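You operate a simulated robot arm through the tools that you are given. There is no shell and no other tool.

You are at the controls of a simulated robot arm. One attempt, no reset.

JOB
Zero the dial on the setting block so that it shows 60 mm.
Fine: arm up and block back after. Set down upright: setting block.

It is judged by the outcome, as a careful person would: the job done as asked, and still so three seconds after it is handed in. It fails if anything else is knocked over, pushed out of place, dropped, spilled or broken.

ROBOT AND FRAMES
A 7-joint arm with a two-finger parallel gripper, fixed in place. Base frame: the origin is at the foot of the arm, x ahead of it, y to its left, z up; the work surface is at about z = 0. Readings come in m, degrees, newtons and seconds.
With the tool pointing down near the work surface it reaches from about 0.24 to 0.62 m from the base axis. Its first joint turns from -66.0 to 66.0 degrees. Payload 2.6 kg.
The tool frame sits at the grasp point between the pads (the TCP): z along the fingers, y along the line on which they close. The tips reach 0.03 m beyond it. The gripper opens to 0.094 m. The fingers are 0.028 m wide and 0.01 m thick; the gripper's body (0.05 by 0.096 m) begins 0.055 m behind the TCP.
Orientation is that of the tool frame in the base frame, as [roll, pitch, yaw] about the fixed x, y, z axes, in that order (R = Rz(yaw) Ry(pitch) Rx(roll)). With the fingers straight down and closing along the base's y, the tool's x points along the base's -x, its y along +y and its z along -z.

CONTROLS
- The arm moves only by the tool servo_tool. Its argument "targets" is a list of rows, each a list of 6 numbers: the shift along the tool's x, y, z in m, then the turn, a rotation vector about the tool's x, y, z in degrees. In form: [[x, y, z, wx, wy, wz], ...]. A call has 1 to 20 rows; each row shifts and turns the commanded pose from where the row before left it, along the tool's axes as they then stand. "gripper" is the finger opening in m, from 0 to 0.094, set as the call begins (left out, the last holds). Each row takes 0.2 s and may step no farther than 0.05 m and 8.6 degrees from the row before; otherwise, or with a gripper value out of range, the whole call is refused. Where a pose cannot be reached the arm comes as near as it can. A force on the tool above 90 N (or 10 N above the force at the start of the call, whichever is more), or a blocked arm, ends the call early, and 0.2 s more pass. The fingers move at their own pace (about 0.072 m/s each) and stop on an object; they squeeze with about 37 N. The grip force told is the motor's: it shows also when the fingers shut on nothing. Time passes only in rows, and 0.2 s behind the last, so rows that do not move let the fingers close. The reply holds the time, the measured pose of the TCP, the force on the tool along the base axes, the opening and the grip force, in the units named above and with some noise, with the torque about the TCP (base axes, N m) and any sound that the robot's microphone picked up.
- Cameras (640 x 400 px; columns grow to the right, rows downward): "scene" is fixed at [0.0483, 0.4362, 0.5838]; the picture's right is [-0.68, -0.73, 0.00], its down [-0.29, 0.27, -0.92] and it looks along [0.67, -0.63, -0.39] (base axes); focal length 310 px, centre (320, 200). "wrist" rides on the gripper at [0.076, 0.014, -0.102] in the tool frame; the picture's right is [-0.18, 0.98, 0.00], its down [-0.75, -0.14, -0.64] and it looks along [-0.63, -0.12, 0.77] (tool axes); focal length 243 px, centre (320, 200).
- camera(camera): a new picture of that camera. No time passes.
- locate(camera, pixels): there is no depth. For up to 12 entries [column, row, z] of the newest picture of that camera ("zoom" is the newest enlarged one), the place [x, y] in the base frame at which the ray of that pixel passes the height z, good to about 0.003 m. No time passes.
- enlarge(camera, box): a new picture of the part [left, top, right, bottom] of that camera's present view, enlarged. No time passes.
- sign_off(): hands the job in; it is judged then, once.

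Unless the task says otherwise, let go and move clear before handing in.

The tools are called after "Emit:" by a JSON object that holds its "api" and its "payload". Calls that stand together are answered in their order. servo_tool: Moves the arm, as the interface text tells. Its arguments: {"type":"object","properties":{"targets":{"type":"array","items":{"type":"array","items":{"type":"number"}}},"gripper":{"type":"number"}},"required":["targets"]} The other tools are called the same way: camera (camera) takes a picture; locate (camera, pixels) gives the place at which the rays of pixels pass given heights; enlarge (camera, box) takes an enlarged picture of a part of a camera's view; sign_off () hands the job in.

At the start:

```text
time: 0.0
ee_pos: [0.3563, -0.0637, 0.37]
tcp_rot: [-180.0, 0.1, 179.9]
ft_force: [0.1, -0.3, -0.2]
moment: [-0.03, 0.03, 0.03]
finger_gap: 0.0939
finger_force: 0.1
```

scene: 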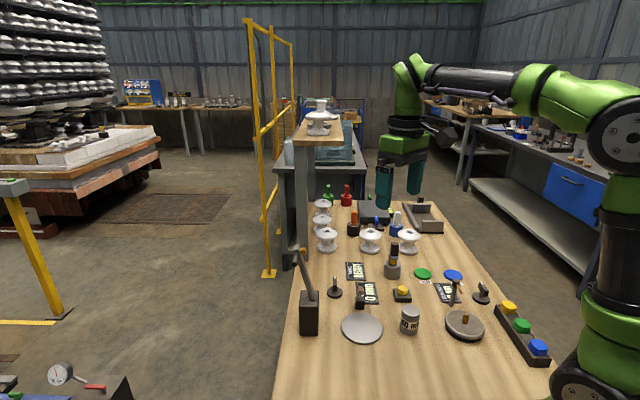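
wrist: 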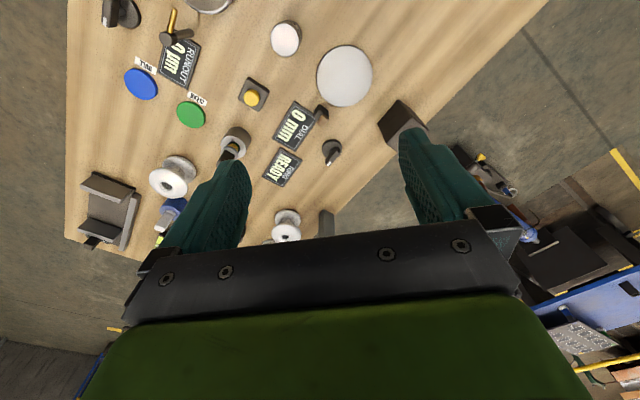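

The pictures show a crowded bench with a "DIAL 0 mm" display near wrist pixel (295,128) and a "READY" display near (283,167). I'll enlarge both views to identify the setting block, dial and arm.

Emit:
{"api": "enlarge", "payload": {"camera": "scene", "box": [280, 230, 420, 350]}}

Emit:
{"api": "enlarge", "payload": {"camera": "wrist", "box": [220, 0, 440, 200]}}

Emit:
{"api": "enlarge", "payload": {"camera": "scene", "box": [400, 240, 560, 370]}}

Emit:
{"api": "enlarge", "payload": {"camera": "scene", "box": [280, 90, 460, 250]}}

```text
3.33 times, centred on (350, 290) of scene
```

zoom: 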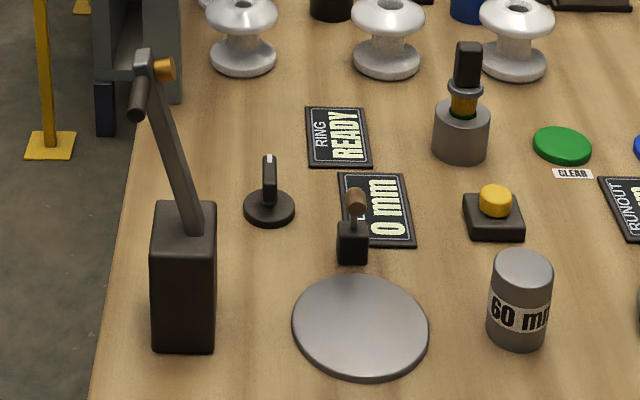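

```text
2.00 times, centred on (330, 100) of wrist
```

zoom: 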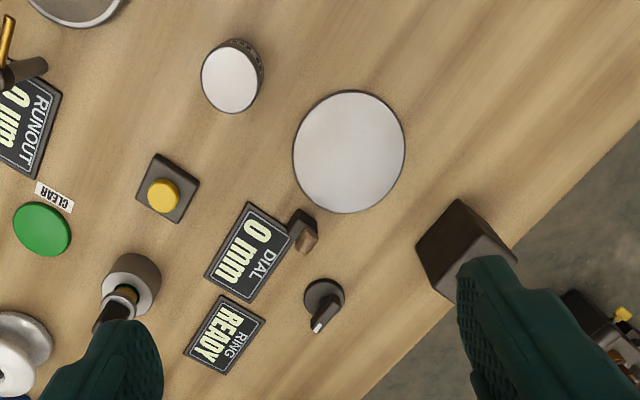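

```text
3.08 times, centred on (480, 305) of scene
```

zoom: 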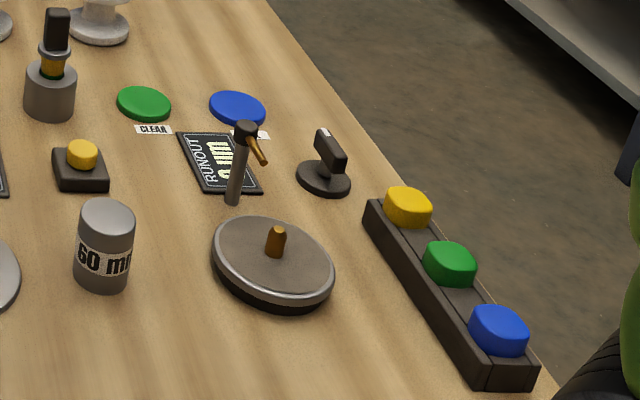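

```text
2.50 times, centred on (370, 170) of scene
```

zoom: 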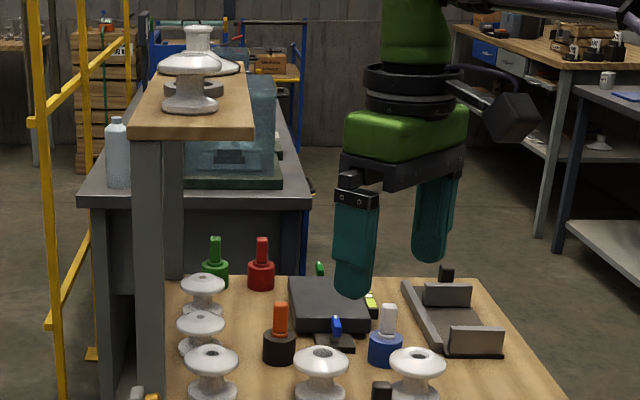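

The scene zoom shows a grey cylinder "60 mm" (setting block) at about (410,320), a round plate at (362,327), and a tilted arm with a brass tip on a dark post at (308,300). I'll locate these before moving closer for a better look.

Emit:
{"api": "locate", "payload": {"camera": "wrist", "pixels": [[345, 76, 0.0], [285, 38, 0.05], [252, 97, 0.02], [320, 115, 0.02], [332, 150, 0.02], [400, 120, 0.08], [295, 125, 0.0], [233, 142, 0.04], [191, 114, 0.01], [141, 84, 0.01], [286, 225, 0.04], [325, 225, 0.05]]}}

Emit:
{"api": "locate", "payload": {"camera": "scene", "pixels": [[362, 327, 0.0], [409, 332, 0.0], [410, 308, 0.05], [308, 335, 0.0], [309, 293, 0.09], [302, 252, 0.18], [312, 250, 0.18], [357, 308, 0.0], [335, 293, 0.0], [402, 298, 0.0], [392, 278, 0.0], [302, 262, 0.16]]}}

```text
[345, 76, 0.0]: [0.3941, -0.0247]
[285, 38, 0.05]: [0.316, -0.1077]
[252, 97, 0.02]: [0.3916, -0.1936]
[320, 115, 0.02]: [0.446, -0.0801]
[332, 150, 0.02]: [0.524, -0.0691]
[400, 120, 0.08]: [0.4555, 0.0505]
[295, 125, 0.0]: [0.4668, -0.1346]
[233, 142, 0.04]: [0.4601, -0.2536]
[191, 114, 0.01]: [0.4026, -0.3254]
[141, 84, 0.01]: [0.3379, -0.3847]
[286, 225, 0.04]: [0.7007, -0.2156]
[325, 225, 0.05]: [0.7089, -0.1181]
```

```text
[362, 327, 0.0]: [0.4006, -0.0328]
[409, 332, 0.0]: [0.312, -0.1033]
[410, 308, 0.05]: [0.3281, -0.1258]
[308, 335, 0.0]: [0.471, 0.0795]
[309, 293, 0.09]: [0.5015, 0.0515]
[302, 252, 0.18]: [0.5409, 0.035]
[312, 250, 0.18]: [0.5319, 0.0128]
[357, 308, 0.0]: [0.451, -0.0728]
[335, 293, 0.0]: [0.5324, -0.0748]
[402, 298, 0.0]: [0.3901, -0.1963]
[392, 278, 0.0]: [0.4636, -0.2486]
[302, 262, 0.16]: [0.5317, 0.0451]
```

Plate is centred near (0.397,-0.028), setting block near (0.315,-0.105), post near (0.47,0.07). I'll take higher-magnification views of the arm, controls and labels.

Emit:
{"api": "enlarge", "payload": {"camera": "scene", "box": [285, 240, 345, 345]}}

Emit:
{"api": "enlarge", "payload": {"camera": "scene", "box": [322, 255, 392, 310]}}

Emit:
{"api": "enlarge", "payload": {"camera": "scene", "box": [380, 260, 440, 340]}}

Emit:
{"api": "enlarge", "payload": {"camera": "wrist", "box": [370, 80, 440, 160]}}

```text
3.81 times, centred on (315, 292) of scene
```

zoom: 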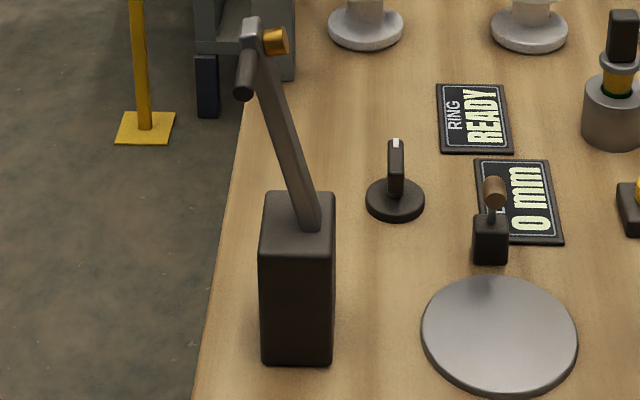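

```text
7.27 times, centred on (357, 282) of scene
```

zoom: 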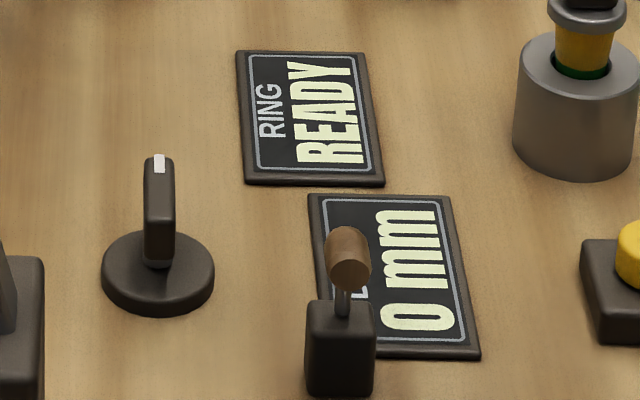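

```text
5.00 times, centred on (410, 300) of scene
```

zoom: 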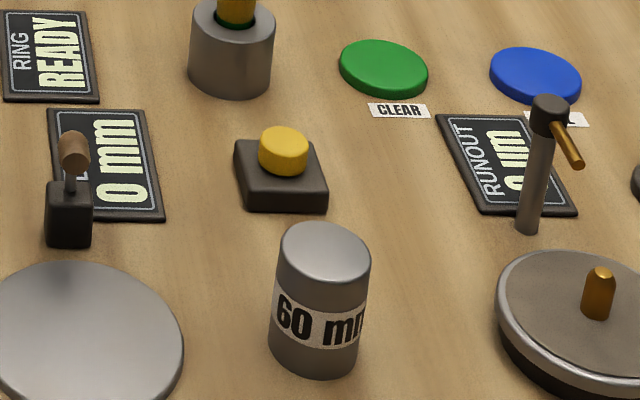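

```text
5.00 times, centred on (405, 120) of wrist
```

zoom: 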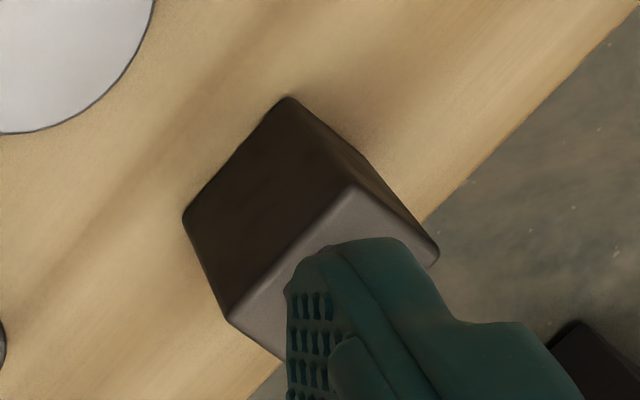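

The DIAL display reads "0 mm"; beside it are a toggle lever (scene (357,300)), a rotary knob (335,290) and a yellow button (402,294). I'll shift right and slightly down so that the wrist camera sees the post's arm and any labels unobstructed.

Emit:
{"api": "servo_tool", "payload": {"targets": [[0, -0.04, 0, 0, 0, 0], [0, -0.04, 0, 0, 0, 0], [0.0, -0.04, 0.0, 0, 0, 0]]}}

Emit:
{"api": "camera", "payload": {"camera": "wrist"}}

Emit:
{"api": "camera", "payload": {"camera": "scene"}}

```text
time: 0.8
ee_pos: [0.3557, -0.1856, 0.3714]
tcp_rot: [180.0, -0.1, -180.0]
ft_force: [0.8, -0.5, 0.1]
moment: [0.01, 0.0, 0.07]
finger_gap: 0.0938
finger_force: 0.0
```

```text
taken
```

wrist: 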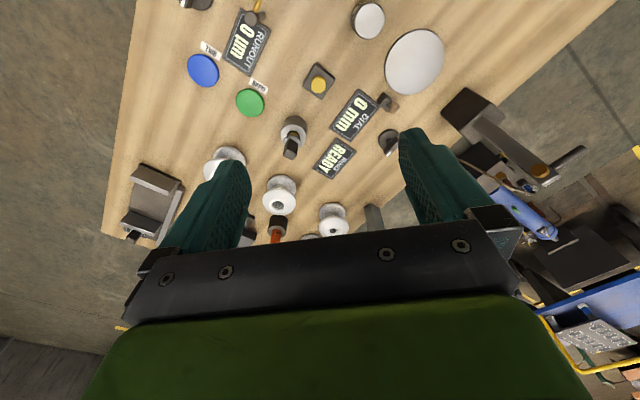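

```text
taken
```

scene: 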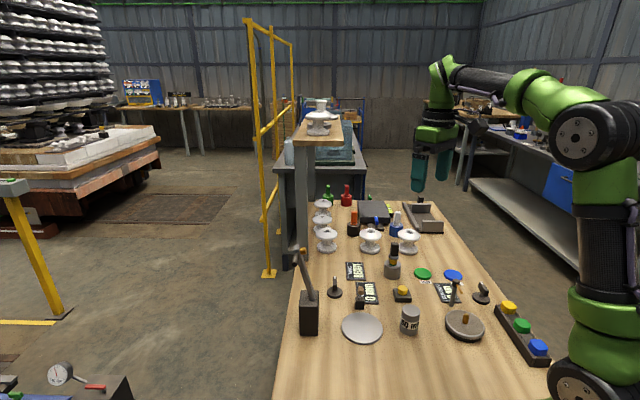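

Now the wrist view shows the arm clear of the finger around (470–580, 90–185). I'll enlarge it and the control cluster.

Emit:
{"api": "enlarge", "payload": {"camera": "wrist", "box": [430, 70, 600, 200]}}

Emit:
{"api": "enlarge", "payload": {"camera": "wrist", "box": [270, 0, 450, 190]}}

Emit:
{"api": "enlarge", "payload": {"camera": "wrist", "box": [170, 0, 300, 130]}}

```text
3.08 times, centred on (515, 135) of wrist
```

zoom: 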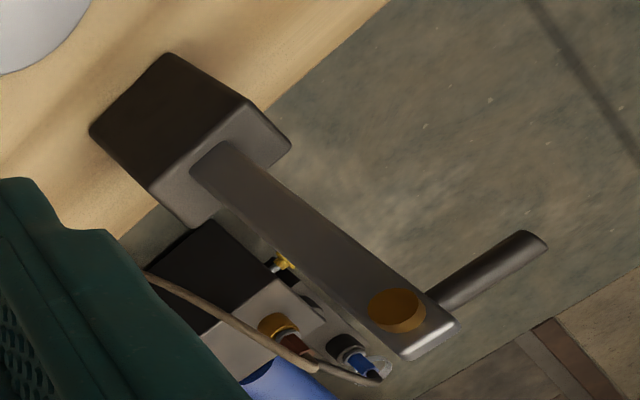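

```text
2.11 times, centred on (360, 95) of wrist
```

zoom: 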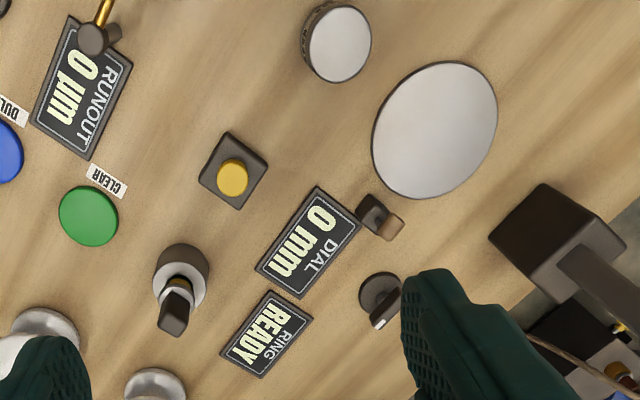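

```text
3.08 times, centred on (235, 65) of wrist
```

zoom: 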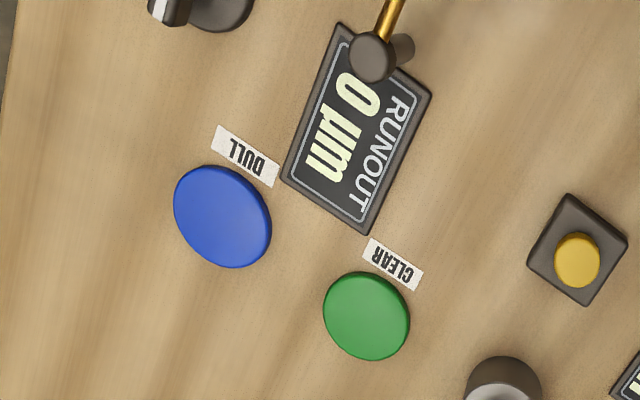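

The wrist zoom shows the arm leaning back away from the plate with a brass contact at (539,170) and a sideways handle ending at (586,148). I'll triangulate these with both cameras.

Emit:
{"api": "locate", "payload": {"camera": "wrist", "pixels": [[539.4, 170, 0.15], [539.4, 170, 0.2], [539.4, 170, 0.25], [586.4, 148, 0.15], [586.4, 148, 0.2], [586.4, 148, 0.25], [480.9, 123.6, 0.08], [480.9, 123.6, 0.12], [480.9, 123.6, 0.16], [550.7, 182, 0.15], [550.7, 182, 0.2], [550.7, 182, 0.25]]}}

Emit:
{"api": "locate", "payload": {"camera": "scene", "pixels": [[303.2, 250.5, 0.15], [303.2, 250.5, 0.2], [303.2, 250.5, 0.25], [294.8, 263.7, 0.15], [294.8, 263.7, 0.2], [294.8, 263.7, 0.25], [312.9, 297.2, 0.08], [312.9, 297.2, 0.12], [312.9, 297.2, 0.16], [296.6, 244.8, 0.15], [296.6, 244.8, 0.2], [296.6, 244.8, 0.25]]}}

```text
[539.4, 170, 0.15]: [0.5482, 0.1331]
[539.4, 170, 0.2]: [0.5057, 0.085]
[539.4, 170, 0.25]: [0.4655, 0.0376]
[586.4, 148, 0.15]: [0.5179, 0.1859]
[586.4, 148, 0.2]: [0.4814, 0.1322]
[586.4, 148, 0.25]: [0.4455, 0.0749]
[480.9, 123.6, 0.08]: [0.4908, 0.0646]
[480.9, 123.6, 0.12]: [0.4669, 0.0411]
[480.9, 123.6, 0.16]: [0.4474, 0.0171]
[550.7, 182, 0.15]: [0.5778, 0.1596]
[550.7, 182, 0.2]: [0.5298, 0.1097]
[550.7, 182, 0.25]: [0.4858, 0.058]
```

```text
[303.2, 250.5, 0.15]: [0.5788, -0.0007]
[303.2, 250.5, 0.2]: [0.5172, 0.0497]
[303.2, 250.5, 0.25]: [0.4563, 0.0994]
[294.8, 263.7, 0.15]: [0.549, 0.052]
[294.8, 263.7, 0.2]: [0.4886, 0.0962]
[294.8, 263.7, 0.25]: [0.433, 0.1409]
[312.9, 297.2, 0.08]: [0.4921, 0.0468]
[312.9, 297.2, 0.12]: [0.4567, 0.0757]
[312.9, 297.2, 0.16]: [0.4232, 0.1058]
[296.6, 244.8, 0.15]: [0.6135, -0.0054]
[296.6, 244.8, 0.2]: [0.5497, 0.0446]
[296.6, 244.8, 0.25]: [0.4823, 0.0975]
```

Triangulation puts the hinge at about (0.481,0.057,0.094), the brass contact at (0.493,0.068,0.218) and the handle end at (0.469,0.112,0.218), so the arm leans about 13° back from vertical. Next I'll go lower for a close look at the controls near the DIAL display.

Emit:
{"api": "servo_tool", "payload": {"targets": [[0, 0.03, 0.04, 0, 0, 0], [0, 0.03, 0.04, 0, 0, 0], [0.02, 0.0, 0.04, 0, 0, 0], [0, 0, 0, 0, 0, 0]]}}

Emit:
{"api": "camera", "payload": {"camera": "wrist"}}

Emit:
{"api": "enlarge", "payload": {"camera": "wrist", "box": [240, 20, 440, 200]}}

```text
time: 1.8
ee_pos: [0.3342, -0.1245, 0.2489]
tcp_rot: [-179.9, 0.1, -180.0]
ft_force: [0.0, -0.1, -0.3]
moment: [-0.02, -0.01, -0.01]
finger_gap: 0.0938
finger_force: 0.0
```

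```text
taken
```

wrist: 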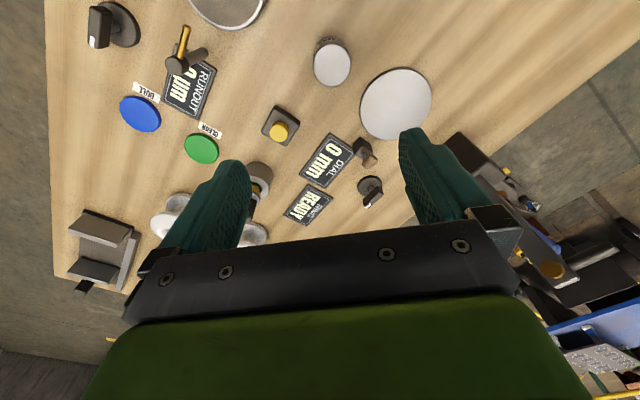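

```text
2.22 times, centred on (340, 110) of wrist
```

zoom: 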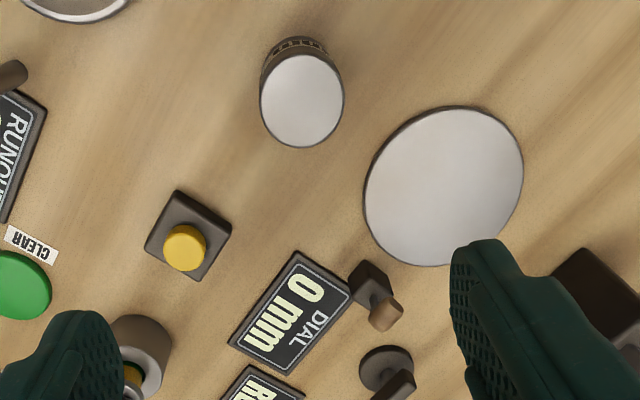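

The wrist view now shows the controls more closely, with the toggle near (362,150), the knob near (370,188) and the yellow button near (280,128). I'll magnify each.

Emit:
{"api": "enlarge", "payload": {"camera": "wrist", "box": [330, 125, 410, 215]}}

Emit:
{"api": "enlarge", "payload": {"camera": "wrist", "box": [60, 0, 250, 120]}}

Emit:
{"api": "enlarge", "payload": {"camera": "scene", "box": [465, 280, 555, 370]}}

Emit:
{"api": "enlarge", "payload": {"camera": "scene", "box": [330, 180, 450, 260]}}

```text
4.44 times, centred on (370, 170) of wrist
```

zoom: 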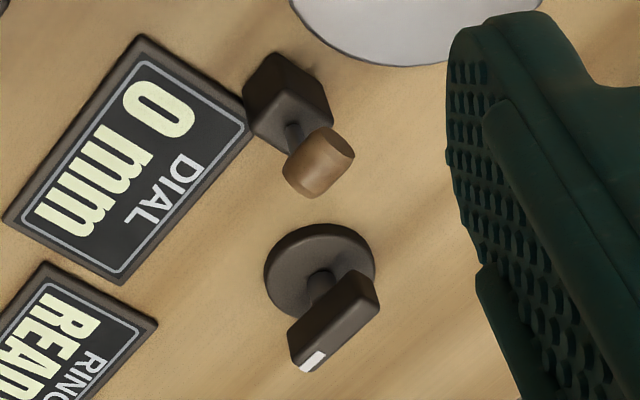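

```text
3.33 times, centred on (155, 60) of wrist
```

zoom: 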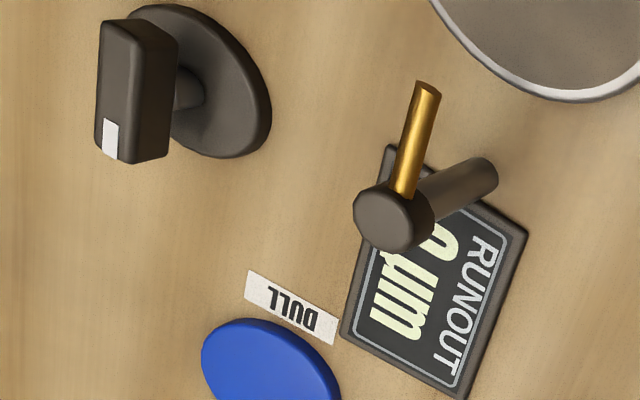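

```text
4.44 times, centred on (510, 325) of scene
```

zoom: 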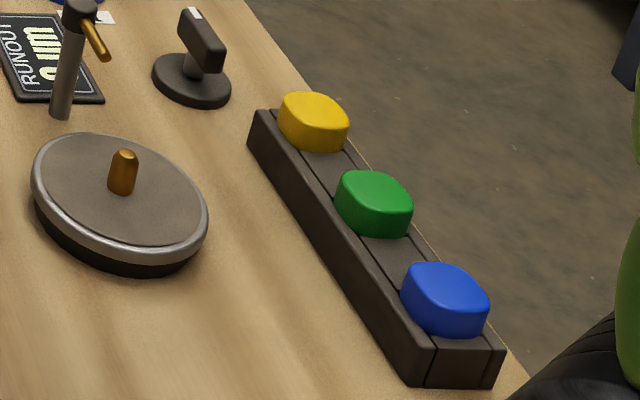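

```text
5.00 times, centred on (390, 220) of scene
```

zoom: 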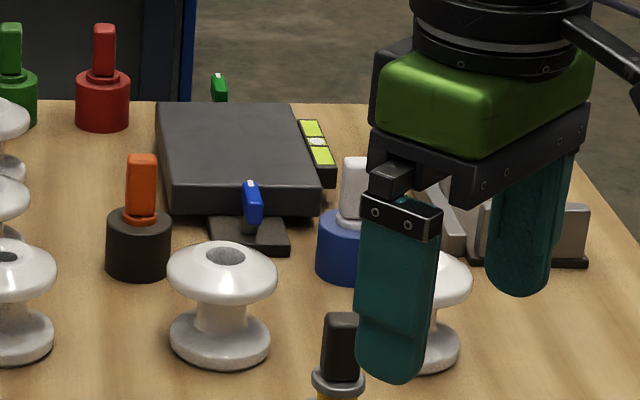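

The toggle-like item looks like a small wooden mallet on a stand, whereas the bar-knob with a white pointer sits by the DIAL display and a matching one sits by RUNOUT, so the knob is likely the zero adjuster. First I'll locate the block and plate precisely for the grasp.

Emit:
{"api": "locate", "payload": {"camera": "wrist", "pixels": [[331.9, 65, 0.06], [331.9, 65, 0.055], [313, 65, 0.06], [351, 65, 0.06], [332, 44, 0.06], [332, 86, 0.06], [396, 103.5, 0.005], [396, 103.5, 0.01], [396, 69, 0.005], [395, 139, 0.005], [361, 103, 0.005], [431, 103, 0.005]]}}

Emit:
{"api": "locate", "payload": {"camera": "scene", "pixels": [[411, 310.4, 0.06], [401.6, 310.4, 0.06], [420, 310.4, 0.06], [411, 304.8, 0.06], [411, 316, 0.06], [362, 327, 0.005], [362, 312, 0.005], [362, 342.5, 0.005], [341, 326.5, 0.005], [383, 327.5, 0.005]]}}

Emit:
{"api": "enlarge", "payload": {"camera": "scene", "box": [330, 295, 430, 355]}}

Emit:
{"api": "enlarge", "payload": {"camera": "wrist", "box": [290, 20, 450, 150]}}

```text
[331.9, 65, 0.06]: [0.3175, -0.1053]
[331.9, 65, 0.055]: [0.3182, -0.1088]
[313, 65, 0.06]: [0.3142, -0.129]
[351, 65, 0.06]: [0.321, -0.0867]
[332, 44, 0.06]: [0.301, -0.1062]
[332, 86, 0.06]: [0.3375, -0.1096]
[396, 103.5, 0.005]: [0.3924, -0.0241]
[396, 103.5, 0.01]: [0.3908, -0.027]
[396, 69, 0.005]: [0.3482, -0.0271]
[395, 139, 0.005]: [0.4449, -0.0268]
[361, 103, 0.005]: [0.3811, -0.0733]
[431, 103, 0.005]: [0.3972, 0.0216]
```

```text
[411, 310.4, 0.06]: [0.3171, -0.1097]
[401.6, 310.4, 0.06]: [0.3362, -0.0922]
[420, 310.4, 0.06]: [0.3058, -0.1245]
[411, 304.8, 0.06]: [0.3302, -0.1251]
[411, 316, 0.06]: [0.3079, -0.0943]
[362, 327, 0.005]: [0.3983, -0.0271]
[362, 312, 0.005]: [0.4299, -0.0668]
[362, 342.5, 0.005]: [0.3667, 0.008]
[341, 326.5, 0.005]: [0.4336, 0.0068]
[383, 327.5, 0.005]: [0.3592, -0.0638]
```

```text
6.40 times, centred on (380, 325) of scene
```

zoom: 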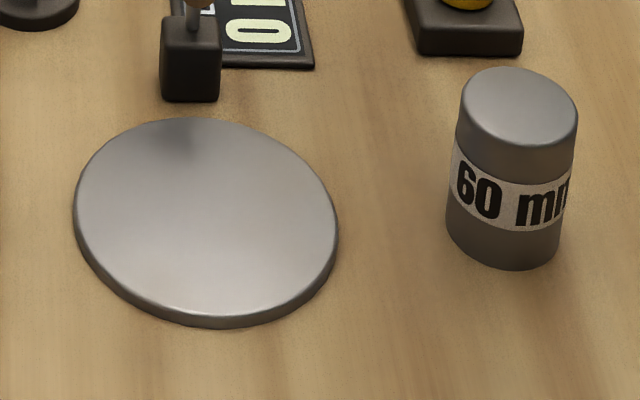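

```text
3.08 times, centred on (370, 85) of wrist
```

zoom: 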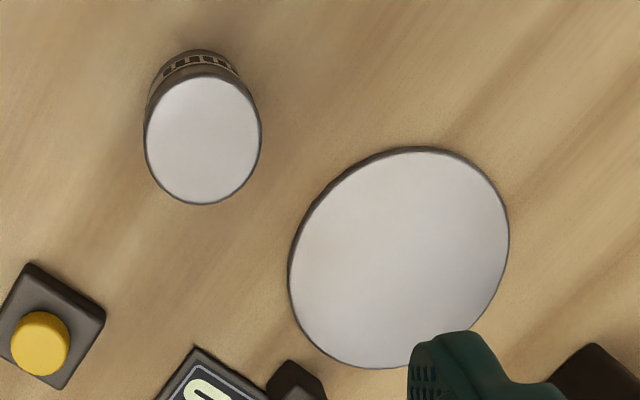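

Both cameras agree: block centre ≈ (0.318,-0.108) with about 0.043 m diameter, and plate centre ≈ (0.396,-0.027). I'll move above the block and descend to just over it, then check.

Emit:
{"api": "servo_tool", "payload": {"targets": [[0.016, 0.0165, 0.03, 0, 0, 0], [0, 0, 0.04, 0, 0, 0], [0, 0, 0.04, 0, 0, 0], [0, 0, 0.034, 0, 0, 0], [0, 0, 0, 0, 0, 0]], "gripper": 0.08}}

Emit:
{"api": "camera", "payload": {"camera": "wrist"}}

Emit:
{"api": "enlarge", "payload": {"camera": "scene", "box": [340, 240, 480, 350]}}

```text
time: 3.0
ee_pos: [0.3205, -0.1086, 0.1023]
tcp_rot: [-179.9, 0.0, -180.0]
ft_force: [0.1, 0.6, -0.1]
moment: [0.01, 0.0, -0.03]
finger_gap: 0.0801
finger_force: 0.0
```

```text
taken
```

wrist: 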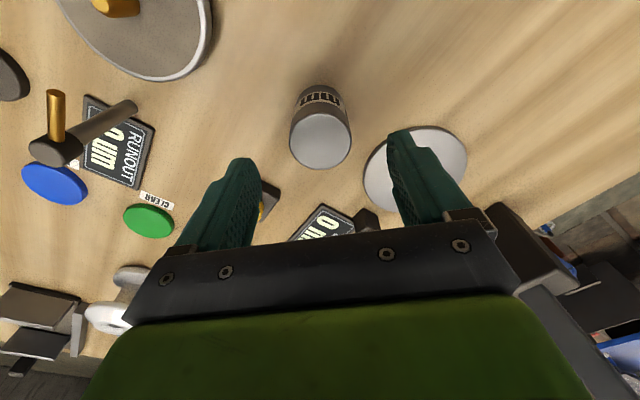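

```text
3.64 times, centred on (410, 295) of scene
```

zoom: 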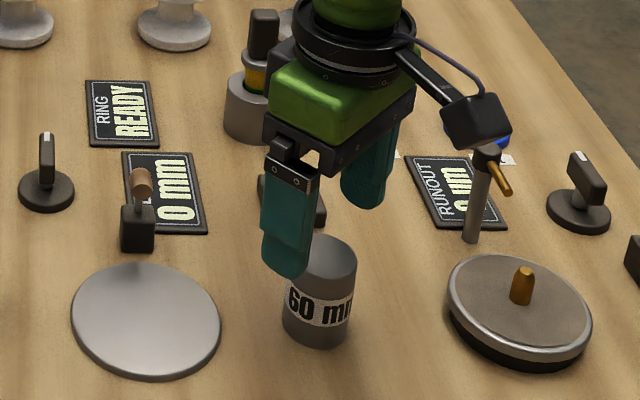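

The block stands between the open fingers in the scene zoom; I'll confirm its centre from the new wrist picture (top at about (320,140)) before descending.

Emit:
{"api": "locate", "payload": {"camera": "wrist", "pixels": [[320, 141, 0.06], [290, 138, 0.06], [351, 138, 0.06], [320, 114, 0.06], [320, 169, 0.06], [102, 140, 0.1], [55, 150, 0.1], [132, 105, 0.05]]}}

```text
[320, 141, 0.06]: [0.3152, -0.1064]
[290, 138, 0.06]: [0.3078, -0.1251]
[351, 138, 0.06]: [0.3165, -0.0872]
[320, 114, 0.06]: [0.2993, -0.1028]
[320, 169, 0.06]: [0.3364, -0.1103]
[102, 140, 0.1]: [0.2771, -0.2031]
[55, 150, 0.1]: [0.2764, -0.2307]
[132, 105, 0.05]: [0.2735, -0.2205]
```

The block centre reads (0.3175,-0.1065), within 3 mm of the TCP. I'll descend to grasp height and close on it.

Emit:
{"api": "servo_tool", "payload": {"targets": [[0.003, 0.002, 0.02, 0, 0, 0], [0, 0, 0.02, 0, 0, 0], [0, 0, 0.022, 0, 0, 0], [0, 0, 0, 0, 0, 0]]}}

Emit:
{"api": "servo_tool", "payload": {"targets": [[0, 0, 0, 0, 0, 0], [0, 0, 0, 0, 0, 0], [0, 0, 0, 0, 0, 0], [0, 0, 0, 0, 0, 0]], "gripper": 0.03}}

Emit:
{"api": "camera", "payload": {"camera": "wrist"}}

Emit:
{"api": "enlarge", "payload": {"camera": "scene", "box": [340, 240, 480, 350]}}

```text
time: 4.0
ee_pos: [0.316, -0.1062, 0.0425]
tcp_rot: [180.0, -0.1, -179.9]
ft_force: [0.4, -0.4, 0.0]
moment: [-0.01, -0.01, 0.0]
finger_gap: 0.0799
finger_force: 0.1
```

```text
time: 5.0
ee_pos: [0.3165, -0.1045, 0.0421]
tcp_rot: [-180.0, 0.1, -179.9]
ft_force: [0.1, -1.2, 0.7]
moment: [-0.03, -0.05, -0.01]
finger_gap: 0.0415
finger_force: 37.6
```

```text
taken
```

wrist: 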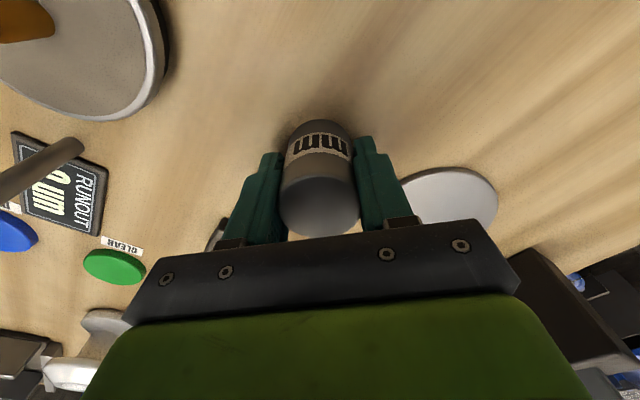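

```text
3.64 times, centred on (410, 295) of scene
```

zoom: 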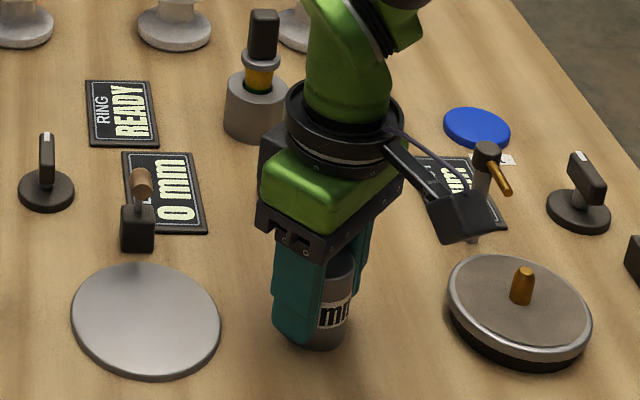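

The block is gripped (gap 0.0415, 37 N) and upright between the fingers. I'll lift it and carry it over the plate centre.

Emit:
{"api": "servo_tool", "payload": {"targets": [[0, 0, -0.02, 0, 0, 0], [0, 0, -0.03, 0, 0, 0], [0, 0, -0.02, 0, 0, 0], [-0.027, 0.025, 0, 0, 0, 0], [-0.027, 0.026, 0, 0, 0, 0], [-0.026, 0.026, 0, 0, 0, 0], [0, 0, 0, 0, 0, 0]]}}

Emit:
{"api": "camera", "payload": {"camera": "wrist"}}

Emit:
{"api": "camera", "payload": {"camera": "scene"}}

```text
time: 6.6
ee_pos: [0.3962, -0.0256, 0.1135]
tcp_rot: [180.0, 0.0, 180.0]
ft_force: [-0.9, 1.6, -4.8]
moment: [0.01, -0.01, -0.02]
finger_gap: 0.0413
finger_force: 37.6
```

```text
taken
```

wrist: 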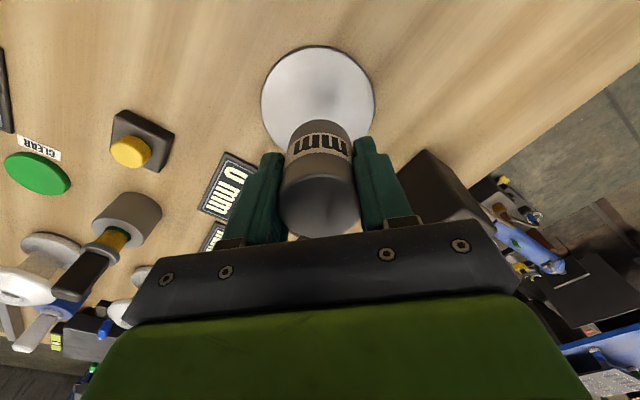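

```text
taken
```

scene: 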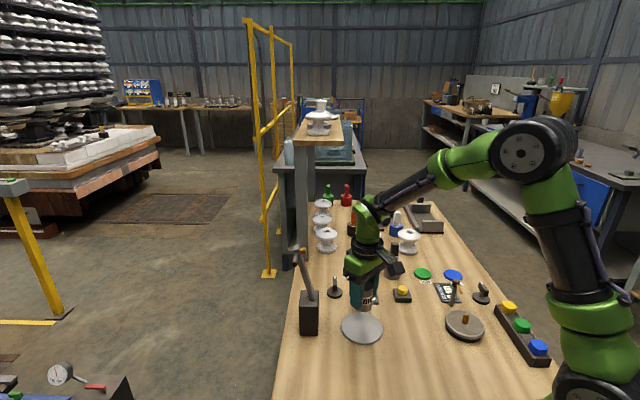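

The block hangs over the plate, about 4.8 N. I'll check the plate centre (wrist (318,103)) against the TCP (0.396,-0.026) before lowering.

Emit:
{"api": "locate", "payload": {"camera": "wrist", "pixels": [[318, 103, 0.007], [262, 103, 0.007], [375, 103, 0.007], [318, 46, 0.007]]}}

Emit:
{"api": "servo_tool", "payload": {"targets": [[0, 0, 0.02, 0, 0, 0], [0, 0, 0.02, 0, 0, 0], [0, 0, 0.015, 0, 0, 0], [0, 0, 0, 0, 0, 0]]}}

```text
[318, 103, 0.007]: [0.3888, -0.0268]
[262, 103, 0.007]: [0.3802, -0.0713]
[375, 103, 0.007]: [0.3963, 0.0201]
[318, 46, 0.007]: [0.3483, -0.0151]
```

```text
time: 7.6
ee_pos: [0.396, -0.0274, 0.0568]
tcp_rot: [180.0, 0.0, 179.9]
ft_force: [0.6, -0.7, -4.2]
moment: [0.0, 0.02, -0.01]
finger_gap: 0.0412
finger_force: 36.7
```

The plate spans y −0.071…0.020 and starts at x 0.348, so the centre is about (0.395,-0.026), right under the block. I'll lower in small steps until the weight comes off.

Emit:
{"api": "servo_tool", "payload": {"targets": [[0, 0, 0.003, 0, 0, 0], [0, 0, 0.002, 0, 0, 0]]}}

Emit:
{"api": "servo_tool", "payload": {"targets": [[0, 0, 0.002, 0, 0, 0]]}}

Emit:
{"api": "servo_tool", "payload": {"targets": [[0, 0, 0.0015, 0, 0, 0]]}}

```text
time: 8.2
ee_pos: [0.3959, -0.028, 0.0513]
tcp_rot: [-179.9, -0.1, -180.0]
ft_force: [0.1, 0.6, -5.0]
moment: [0.0, 0.04, 0.02]
finger_gap: 0.0413
finger_force: 37.1
```

```text
time: 8.6
ee_pos: [0.3968, -0.0278, 0.0507]
tcp_rot: [-179.9, 0.0, -180.0]
ft_force: [0.4, -0.6, -3.9]
moment: [0.01, 0.0, 0.0]
finger_gap: 0.0414
finger_force: 36.7
```

```text
time: 9.0
ee_pos: [0.395, -0.0277, 0.0478]
tcp_rot: [180.0, 0.1, -180.0]
ft_force: [0.3, 0.6, -3.2]
moment: [-0.04, -0.01, -0.01]
finger_gap: 0.0415
finger_force: 37.2
```

The load is still about −3 to −4 N, so contact is only just starting. I'll continue in 1 mm steps.

Emit:
{"api": "servo_tool", "payload": {"targets": [[0, 0, 0.001, 0, 0, 0], [0, 0, 0, 0, 0, 0]]}}

Emit:
{"api": "servo_tool", "payload": {"targets": [[0, 0, 0.001, 0, 0, 0], [0, 0, 0, 0, 0, 0]]}}

Emit:
{"api": "enlarge", "payload": {"camera": "scene", "box": [320, 280, 400, 350]}}

```text
time: 9.6
ee_pos: [0.3959, -0.0284, 0.048]
tcp_rot: [180.0, 0.1, -180.0]
ft_force: [-6.1, 0.6, 15.1]
moment: [-0.02, 0.36, -0.03]
finger_gap: 0.0413
finger_force: 36.4
```

```text
time: 10.2
ee_pos: [0.3966, -0.0274, 0.0475]
tcp_rot: [-180.0, 0.2, -180.0]
ft_force: [-7.3, 2.8, 25.6]
moment: [0.07, 0.25, 0.13]
finger_gap: 0.0414
finger_force: 37.1
```

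```text
5.71 times, centred on (360, 315) of scene
```

zoom: 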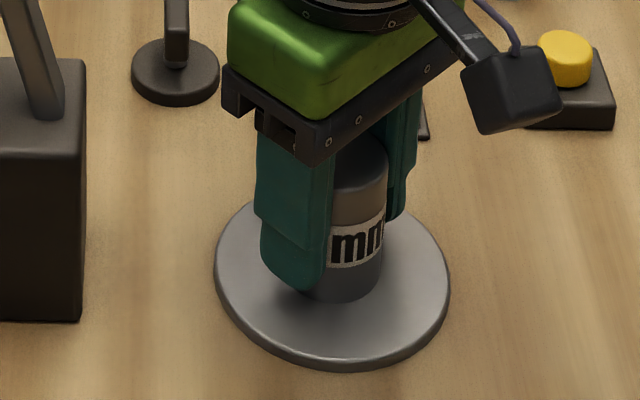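

The tool now reads +25 N upward, so the block is seated on the plate. I'll ease up 1.5 mm, open the fingers and rise straight up.

Emit:
{"api": "servo_tool", "payload": {"targets": [[0, 0, -0.0015, 0, 0, 0], [0, 0, 0, 0, 0, 0]]}}

Emit:
{"api": "servo_tool", "payload": {"targets": [[0, 0, 0, 0, 0, 0], [0, 0, 0, 0, 0, 0]], "gripper": 0.075}}

Emit:
{"api": "servo_tool", "payload": {"targets": [[0, 0, -0.02, 0, 0, 0], [0, 0, -0.03, 0, 0, 0], [0, 0, -0.04, 0, 0, 0], [0, 0, -0.04, 0, 0, 0], [0, 0, 0, 0, 0, 0]]}}

Emit:
{"api": "camera", "payload": {"camera": "wrist"}}

Emit:
{"api": "enlarge", "payload": {"camera": "scene", "box": [280, 230, 440, 350]}}

```text
time: 10.8
ee_pos: [0.3943, -0.029, 0.048]
tcp_rot: [179.9, 0.0, -179.9]
ft_force: [1.5, 3.4, 6.1]
moment: [0.2, -0.34, 0.03]
finger_gap: 0.0411
finger_force: 37.0
```

```text
time: 11.4
ee_pos: [0.3964, -0.0291, 0.0484]
tcp_rot: [179.9, -0.1, 179.9]
ft_force: [0.0, 0.0, -1.1]
moment: [0.03, -0.01, 0.01]
finger_gap: 0.0749
finger_force: 0.1
```

```text
time: 12.6
ee_pos: [0.3991, -0.0292, 0.1781]
tcp_rot: [180.0, 0.0, -179.9]
ft_force: [-0.1, -0.5, -0.4]
moment: [-0.01, 0.01, -0.01]
finger_gap: 0.0748
finger_force: 0.1
```

```text
taken
```

wrist: 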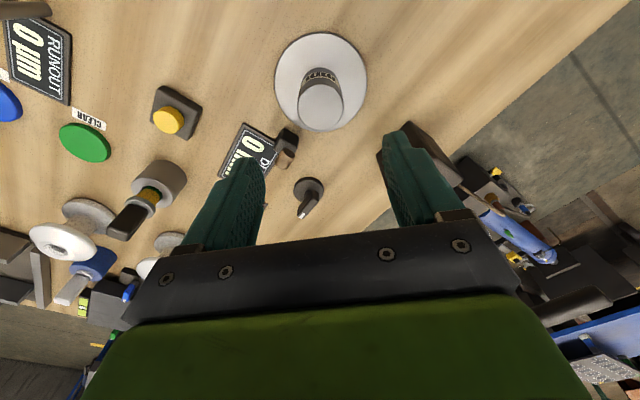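

```text
3.33 times, centred on (360, 290) of scene
```

zoom: 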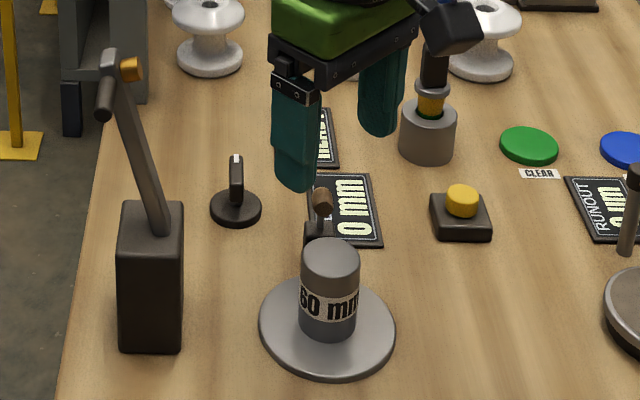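

The block stands upright on the plate centre. Next I'll raise the tool clear and, meanwhile, measure the bench's rotation from the table edges and the post's bottom edge so I know the arm's swing direction.

Emit:
{"api": "locate", "payload": {"camera": "scene", "pixels": [[299.3, 333.5, 0.0], [318.9, 335.6, 0.0], [275, 385, 0.0], [287, 320, 0.0], [550, 365, 0.0], [500, 283, 0.0], [460, 228, 0.0]]}}

Emit:
{"api": "servo_tool", "payload": {"targets": [[0, 0, -0.04, 0, 0, 0], [0, 0, -0.04, 0, 0, 0], [0, 0, -0.04, 0, 0, 0], [0, 0, -0.03, 0, 0, 0], [0, 0, 0, 0, 0, 0]]}}

Emit:
{"api": "enlarge", "payload": {"camera": "scene", "box": [280, 230, 440, 350]}}

Emit:
{"api": "camera", "payload": {"camera": "wrist"}}

```text
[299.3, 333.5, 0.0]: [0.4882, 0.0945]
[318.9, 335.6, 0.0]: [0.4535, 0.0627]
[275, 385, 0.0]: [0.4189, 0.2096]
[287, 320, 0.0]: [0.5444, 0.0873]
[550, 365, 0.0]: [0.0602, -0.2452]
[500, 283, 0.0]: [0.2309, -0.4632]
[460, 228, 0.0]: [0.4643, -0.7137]
```

```text
time: 13.8
ee_pos: [0.3985, -0.0299, 0.3306]
tcp_rot: [-179.9, -0.1, -179.9]
ft_force: [-0.8, -0.4, -0.5]
moment: [0.01, -0.01, -0.03]
finger_gap: 0.075
finger_force: 0.0
```

```text
3.33 times, centred on (360, 290) of scene
```

zoom: 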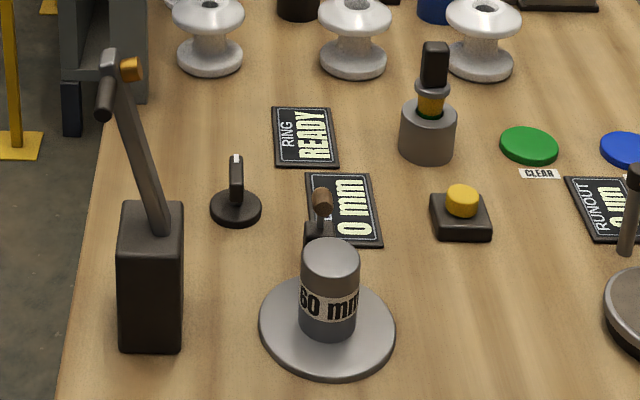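

```text
taken
```

wrist: 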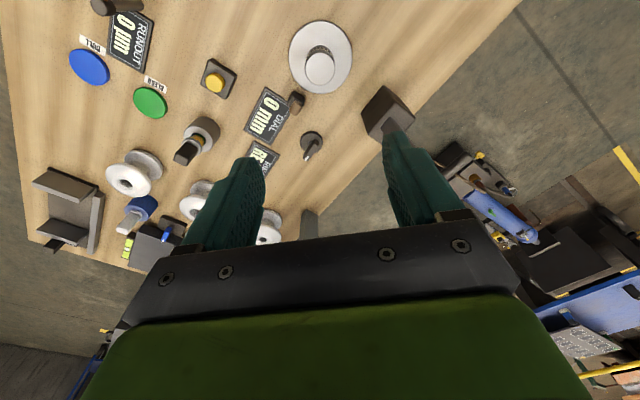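

The post edge and table edge give the arm's swing direction u ≈ 44.5° (unit (0.713,0.701)), pointing straight over the plate. I'll move high above the handle end and turn the tool so that the fingers close along u.

Emit:
{"api": "servo_tool", "payload": {"targets": [[-0.02, 0.0334, 0, 0, 0, 0], [-0.02, 0.0334, 0, 0, 0, 0], [-0.02, 0.0334, 0, 0, 0, 0], [-0.019, 0.0334, 0, 0, 0, 0], [0, 0, 0, 0, 0, 7.4], [0, 0, 0, 0, 0, 7.4], [0, 0, 0, 0, 0, 7.4], [0, 0, 0, 0, 0, 7.4], [0, 0, 0, 0, 0, 7.4], [0, 0, 0, 0, 0, 7.5], [0, 0, 0, 0, 0, 0]]}}

Emit:
{"api": "camera", "payload": {"camera": "wrist"}}

Emit:
{"api": "camera", "payload": {"camera": "scene"}}

```text
time: 16.2
ee_pos: [0.4749, 0.1047, 0.3271]
tcp_rot: [180.0, 0.1, 135.4]
ft_force: [0.1, 0.5, 0.4]
moment: [-0.01, -0.01, 0.01]
finger_gap: 0.0748
finger_force: 0.1
```

```text
taken
```

wrist: 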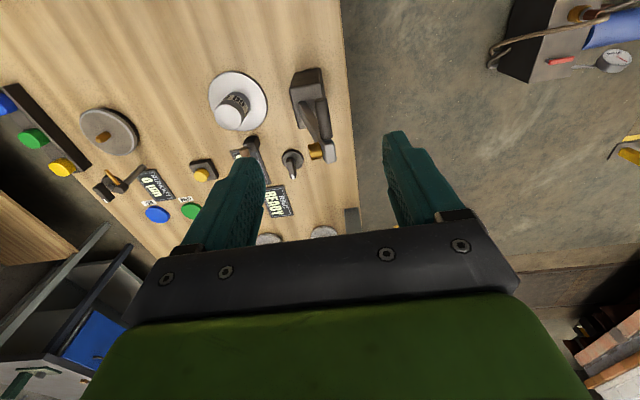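

```text
taken
```

scene: 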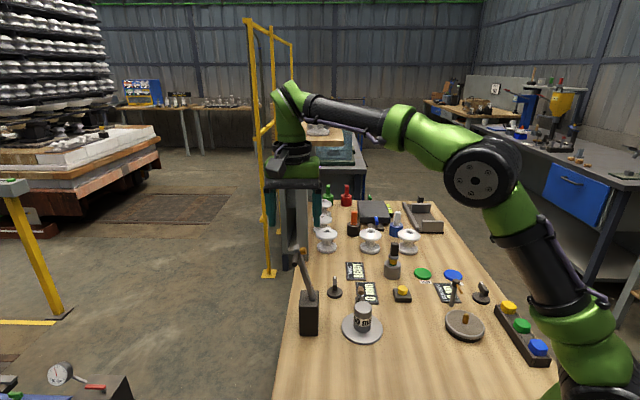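

The arm with its brass contact now appears at wrist (318,150). I'll enlarge it to align on the handle.

Emit:
{"api": "enlarge", "payload": {"camera": "wrist", "box": [270, 50, 370, 190]}}

Emit:
{"api": "enlarge", "payload": {"camera": "scene", "box": [260, 160, 360, 340]}}

```text
2.86 times, centred on (320, 120) of wrist
```

zoom: 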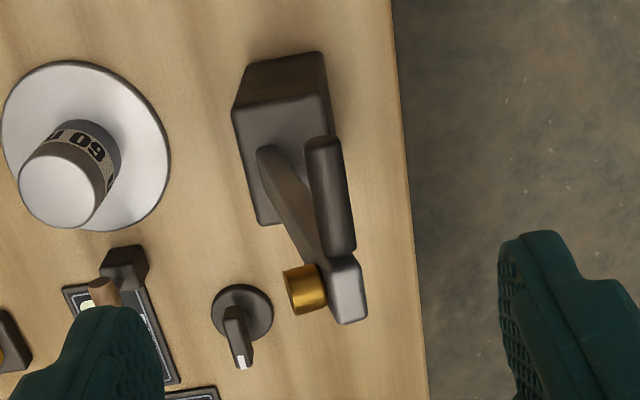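

```text
2.22 times, centred on (310, 250) of scene
```

zoom: 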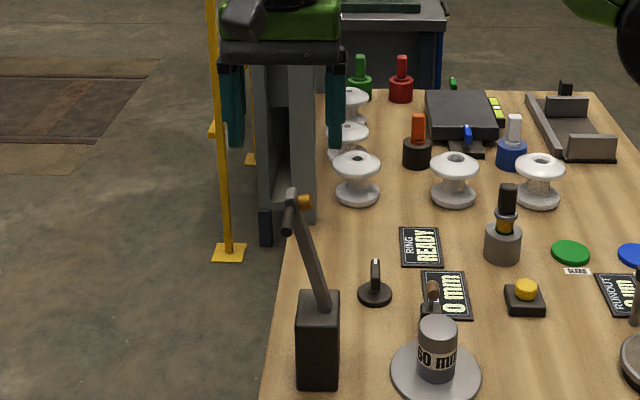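

The handle runs in the wrist view from its free end (321,102) to its root (326,136). I'll project those at the handle height.

Emit:
{"api": "locate", "payload": {"camera": "wrist", "pixels": [[320.7, 99, 0.21], [320.7, 99, 0.22], [320.7, 99, 0.23], [326.3, 135.7, 0.21], [326.3, 135.7, 0.22], [326.3, 135.7, 0.23], [323.5, 118, 0.218]]}}

Emit:
{"api": "locate", "payload": {"camera": "scene", "pixels": [[294.8, 263.7, 0.21], [294.8, 263.7, 0.22], [294.8, 263.7, 0.23], [296.6, 255.3, 0.21], [296.6, 255.3, 0.22], [296.6, 255.3, 0.23]]}}

```text
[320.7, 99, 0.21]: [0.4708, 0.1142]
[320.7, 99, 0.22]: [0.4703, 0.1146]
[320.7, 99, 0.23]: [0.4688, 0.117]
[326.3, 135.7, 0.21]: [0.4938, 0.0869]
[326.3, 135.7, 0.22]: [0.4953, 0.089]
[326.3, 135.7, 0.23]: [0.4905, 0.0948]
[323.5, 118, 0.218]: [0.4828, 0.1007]
```

```text
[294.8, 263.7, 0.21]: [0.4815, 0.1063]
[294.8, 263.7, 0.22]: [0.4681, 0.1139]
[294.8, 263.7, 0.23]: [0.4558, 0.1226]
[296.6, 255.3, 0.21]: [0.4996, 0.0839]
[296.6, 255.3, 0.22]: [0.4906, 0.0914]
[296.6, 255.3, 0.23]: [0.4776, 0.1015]
```

Handle end ≈ (0.470,0.114,0.219) and root ≈ (0.494,0.088,0.217), so the TCP is within 3 mm of the grip line. I'll shift 3 mm along the closing axis, descend to straddle the handle with a 0.05 gap, and check.

Emit:
{"api": "servo_tool", "payload": {"targets": [[0, 0.003, 0.03, 0, 0, 0], [0, 0, 0.03, 0, 0, 0], [0, 0, 0.02, 0, 0, 0], [0, 0, 0.018, 0, 0, 0], [0, 0, 0, 0, 0, 0]], "gripper": 0.05}}

Emit:
{"api": "camera", "payload": {"camera": "wrist"}}

Emit:
{"api": "enlarge", "payload": {"camera": "scene", "box": [260, 200, 360, 340]}}

```text
time: 17.4
ee_pos: [0.4785, 0.1068, 0.2314]
tcp_rot: [-180.0, -0.1, 135.5]
ft_force: [-0.3, -0.6, 0.2]
moment: [0.01, 0.01, -0.02]
finger_gap: 0.0497
finger_force: 0.0
```

```text
taken
```

wrist: 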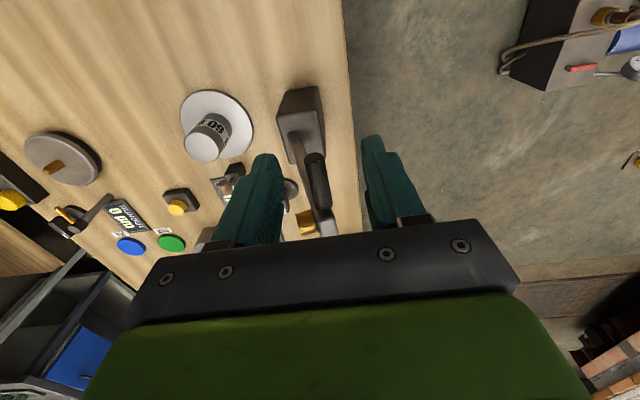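

```text
2.86 times, centred on (310, 270) of scene
```

zoom: 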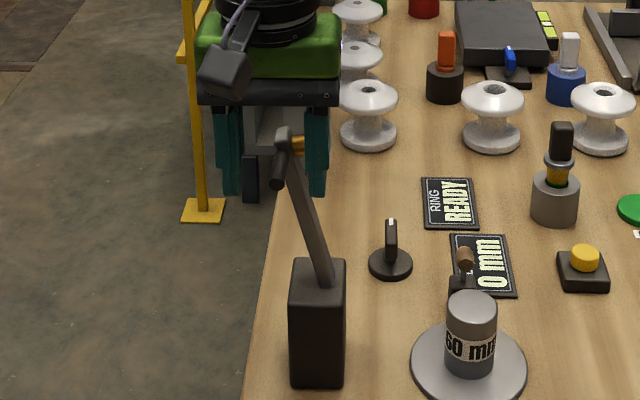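

The handle lies centred between the fingers: it crosses (318,175) in the wrist view, where the TCP axis projects. Before gripping I'll check the post top height to refine the hinge position.

Emit:
{"api": "locate", "payload": {"camera": "scene", "pixels": [[299.8, 306.4, 0.07], [299.8, 306.4, 0.08], [299.8, 306.4, 0.09], [299.8, 306.4, 0.1], [299.3, 333.5, 0.0], [318.7, 306.4, 0.08], [318.7, 306.4, 0.09]]}}

Emit:
{"api": "enlarge", "payload": {"camera": "scene", "box": [285, 280, 335, 345]}}

```text
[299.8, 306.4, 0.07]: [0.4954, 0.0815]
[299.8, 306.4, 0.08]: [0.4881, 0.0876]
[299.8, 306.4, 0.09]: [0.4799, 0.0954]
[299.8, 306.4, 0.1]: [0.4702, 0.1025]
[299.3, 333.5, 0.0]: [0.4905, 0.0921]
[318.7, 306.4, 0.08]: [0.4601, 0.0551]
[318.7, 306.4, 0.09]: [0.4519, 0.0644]
```

```text
6.15 times, centred on (310, 312) of scene
```

zoom: 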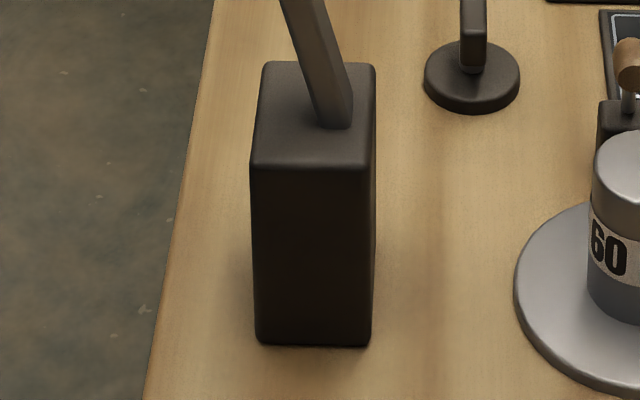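

The post top is near z 0.082 and the arm enters it slightly on the plate side. I'll close gently on the handle to learn its diameter and true centre.

Emit:
{"api": "servo_tool", "payload": {"targets": [[0, 0, 0, 0, 0, 0], [0, 0, 0, 0, 0, 0], [0, 0, 0, 0, 0, 0]], "gripper": 0.005}}

Emit:
{"api": "camera", "payload": {"camera": "wrist"}}

Emit:
{"api": "enlarge", "payload": {"camera": "scene", "box": [260, 200, 360, 340]}}

```text
time: 18.2
ee_pos: [0.4783, 0.1058, 0.2296]
tcp_rot: [-180.0, -0.1, 135.4]
ft_force: [-13.6, -7.8, 2.0]
moment: [-0.04, 0.32, -0.25]
finger_gap: 0.0138
finger_force: 7.4
```

```text
taken
```

wrist: 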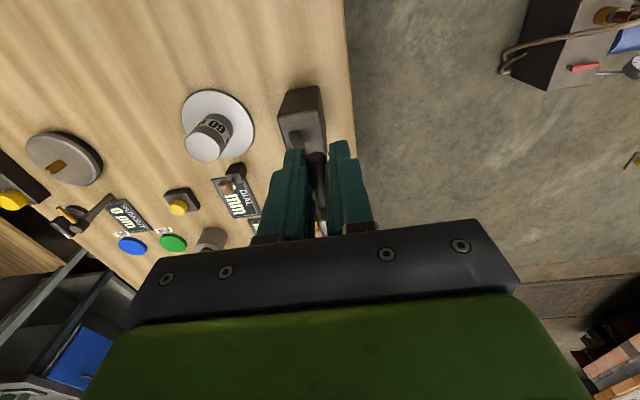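

```text
2.86 times, centred on (310, 270) of scene
```

zoom: 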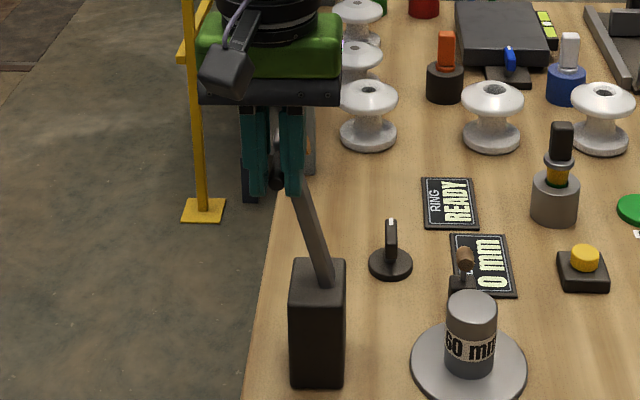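

The fingers closed to 0.0138 with a −u reaction of about 16 N, so the handle sits about 1 mm toward the plate from the finger centre (against its back stop). I'll shift the tool 1.2 mm in −u and re-read.

Emit:
{"api": "servo_tool", "payload": {"targets": [[0, -0.0012, 0, 0, 0, 0], [0, 0, 0, 0, 0, 0]]}}

```text
time: 18.8
ee_pos: [0.4772, 0.1047, 0.2311]
tcp_rot: [-179.9, 0.1, 135.5]
ft_force: [-7.2, -6.9, -0.6]
moment: [-0.2, 0.04, -0.57]
finger_gap: 0.0118
finger_force: 42.7
```

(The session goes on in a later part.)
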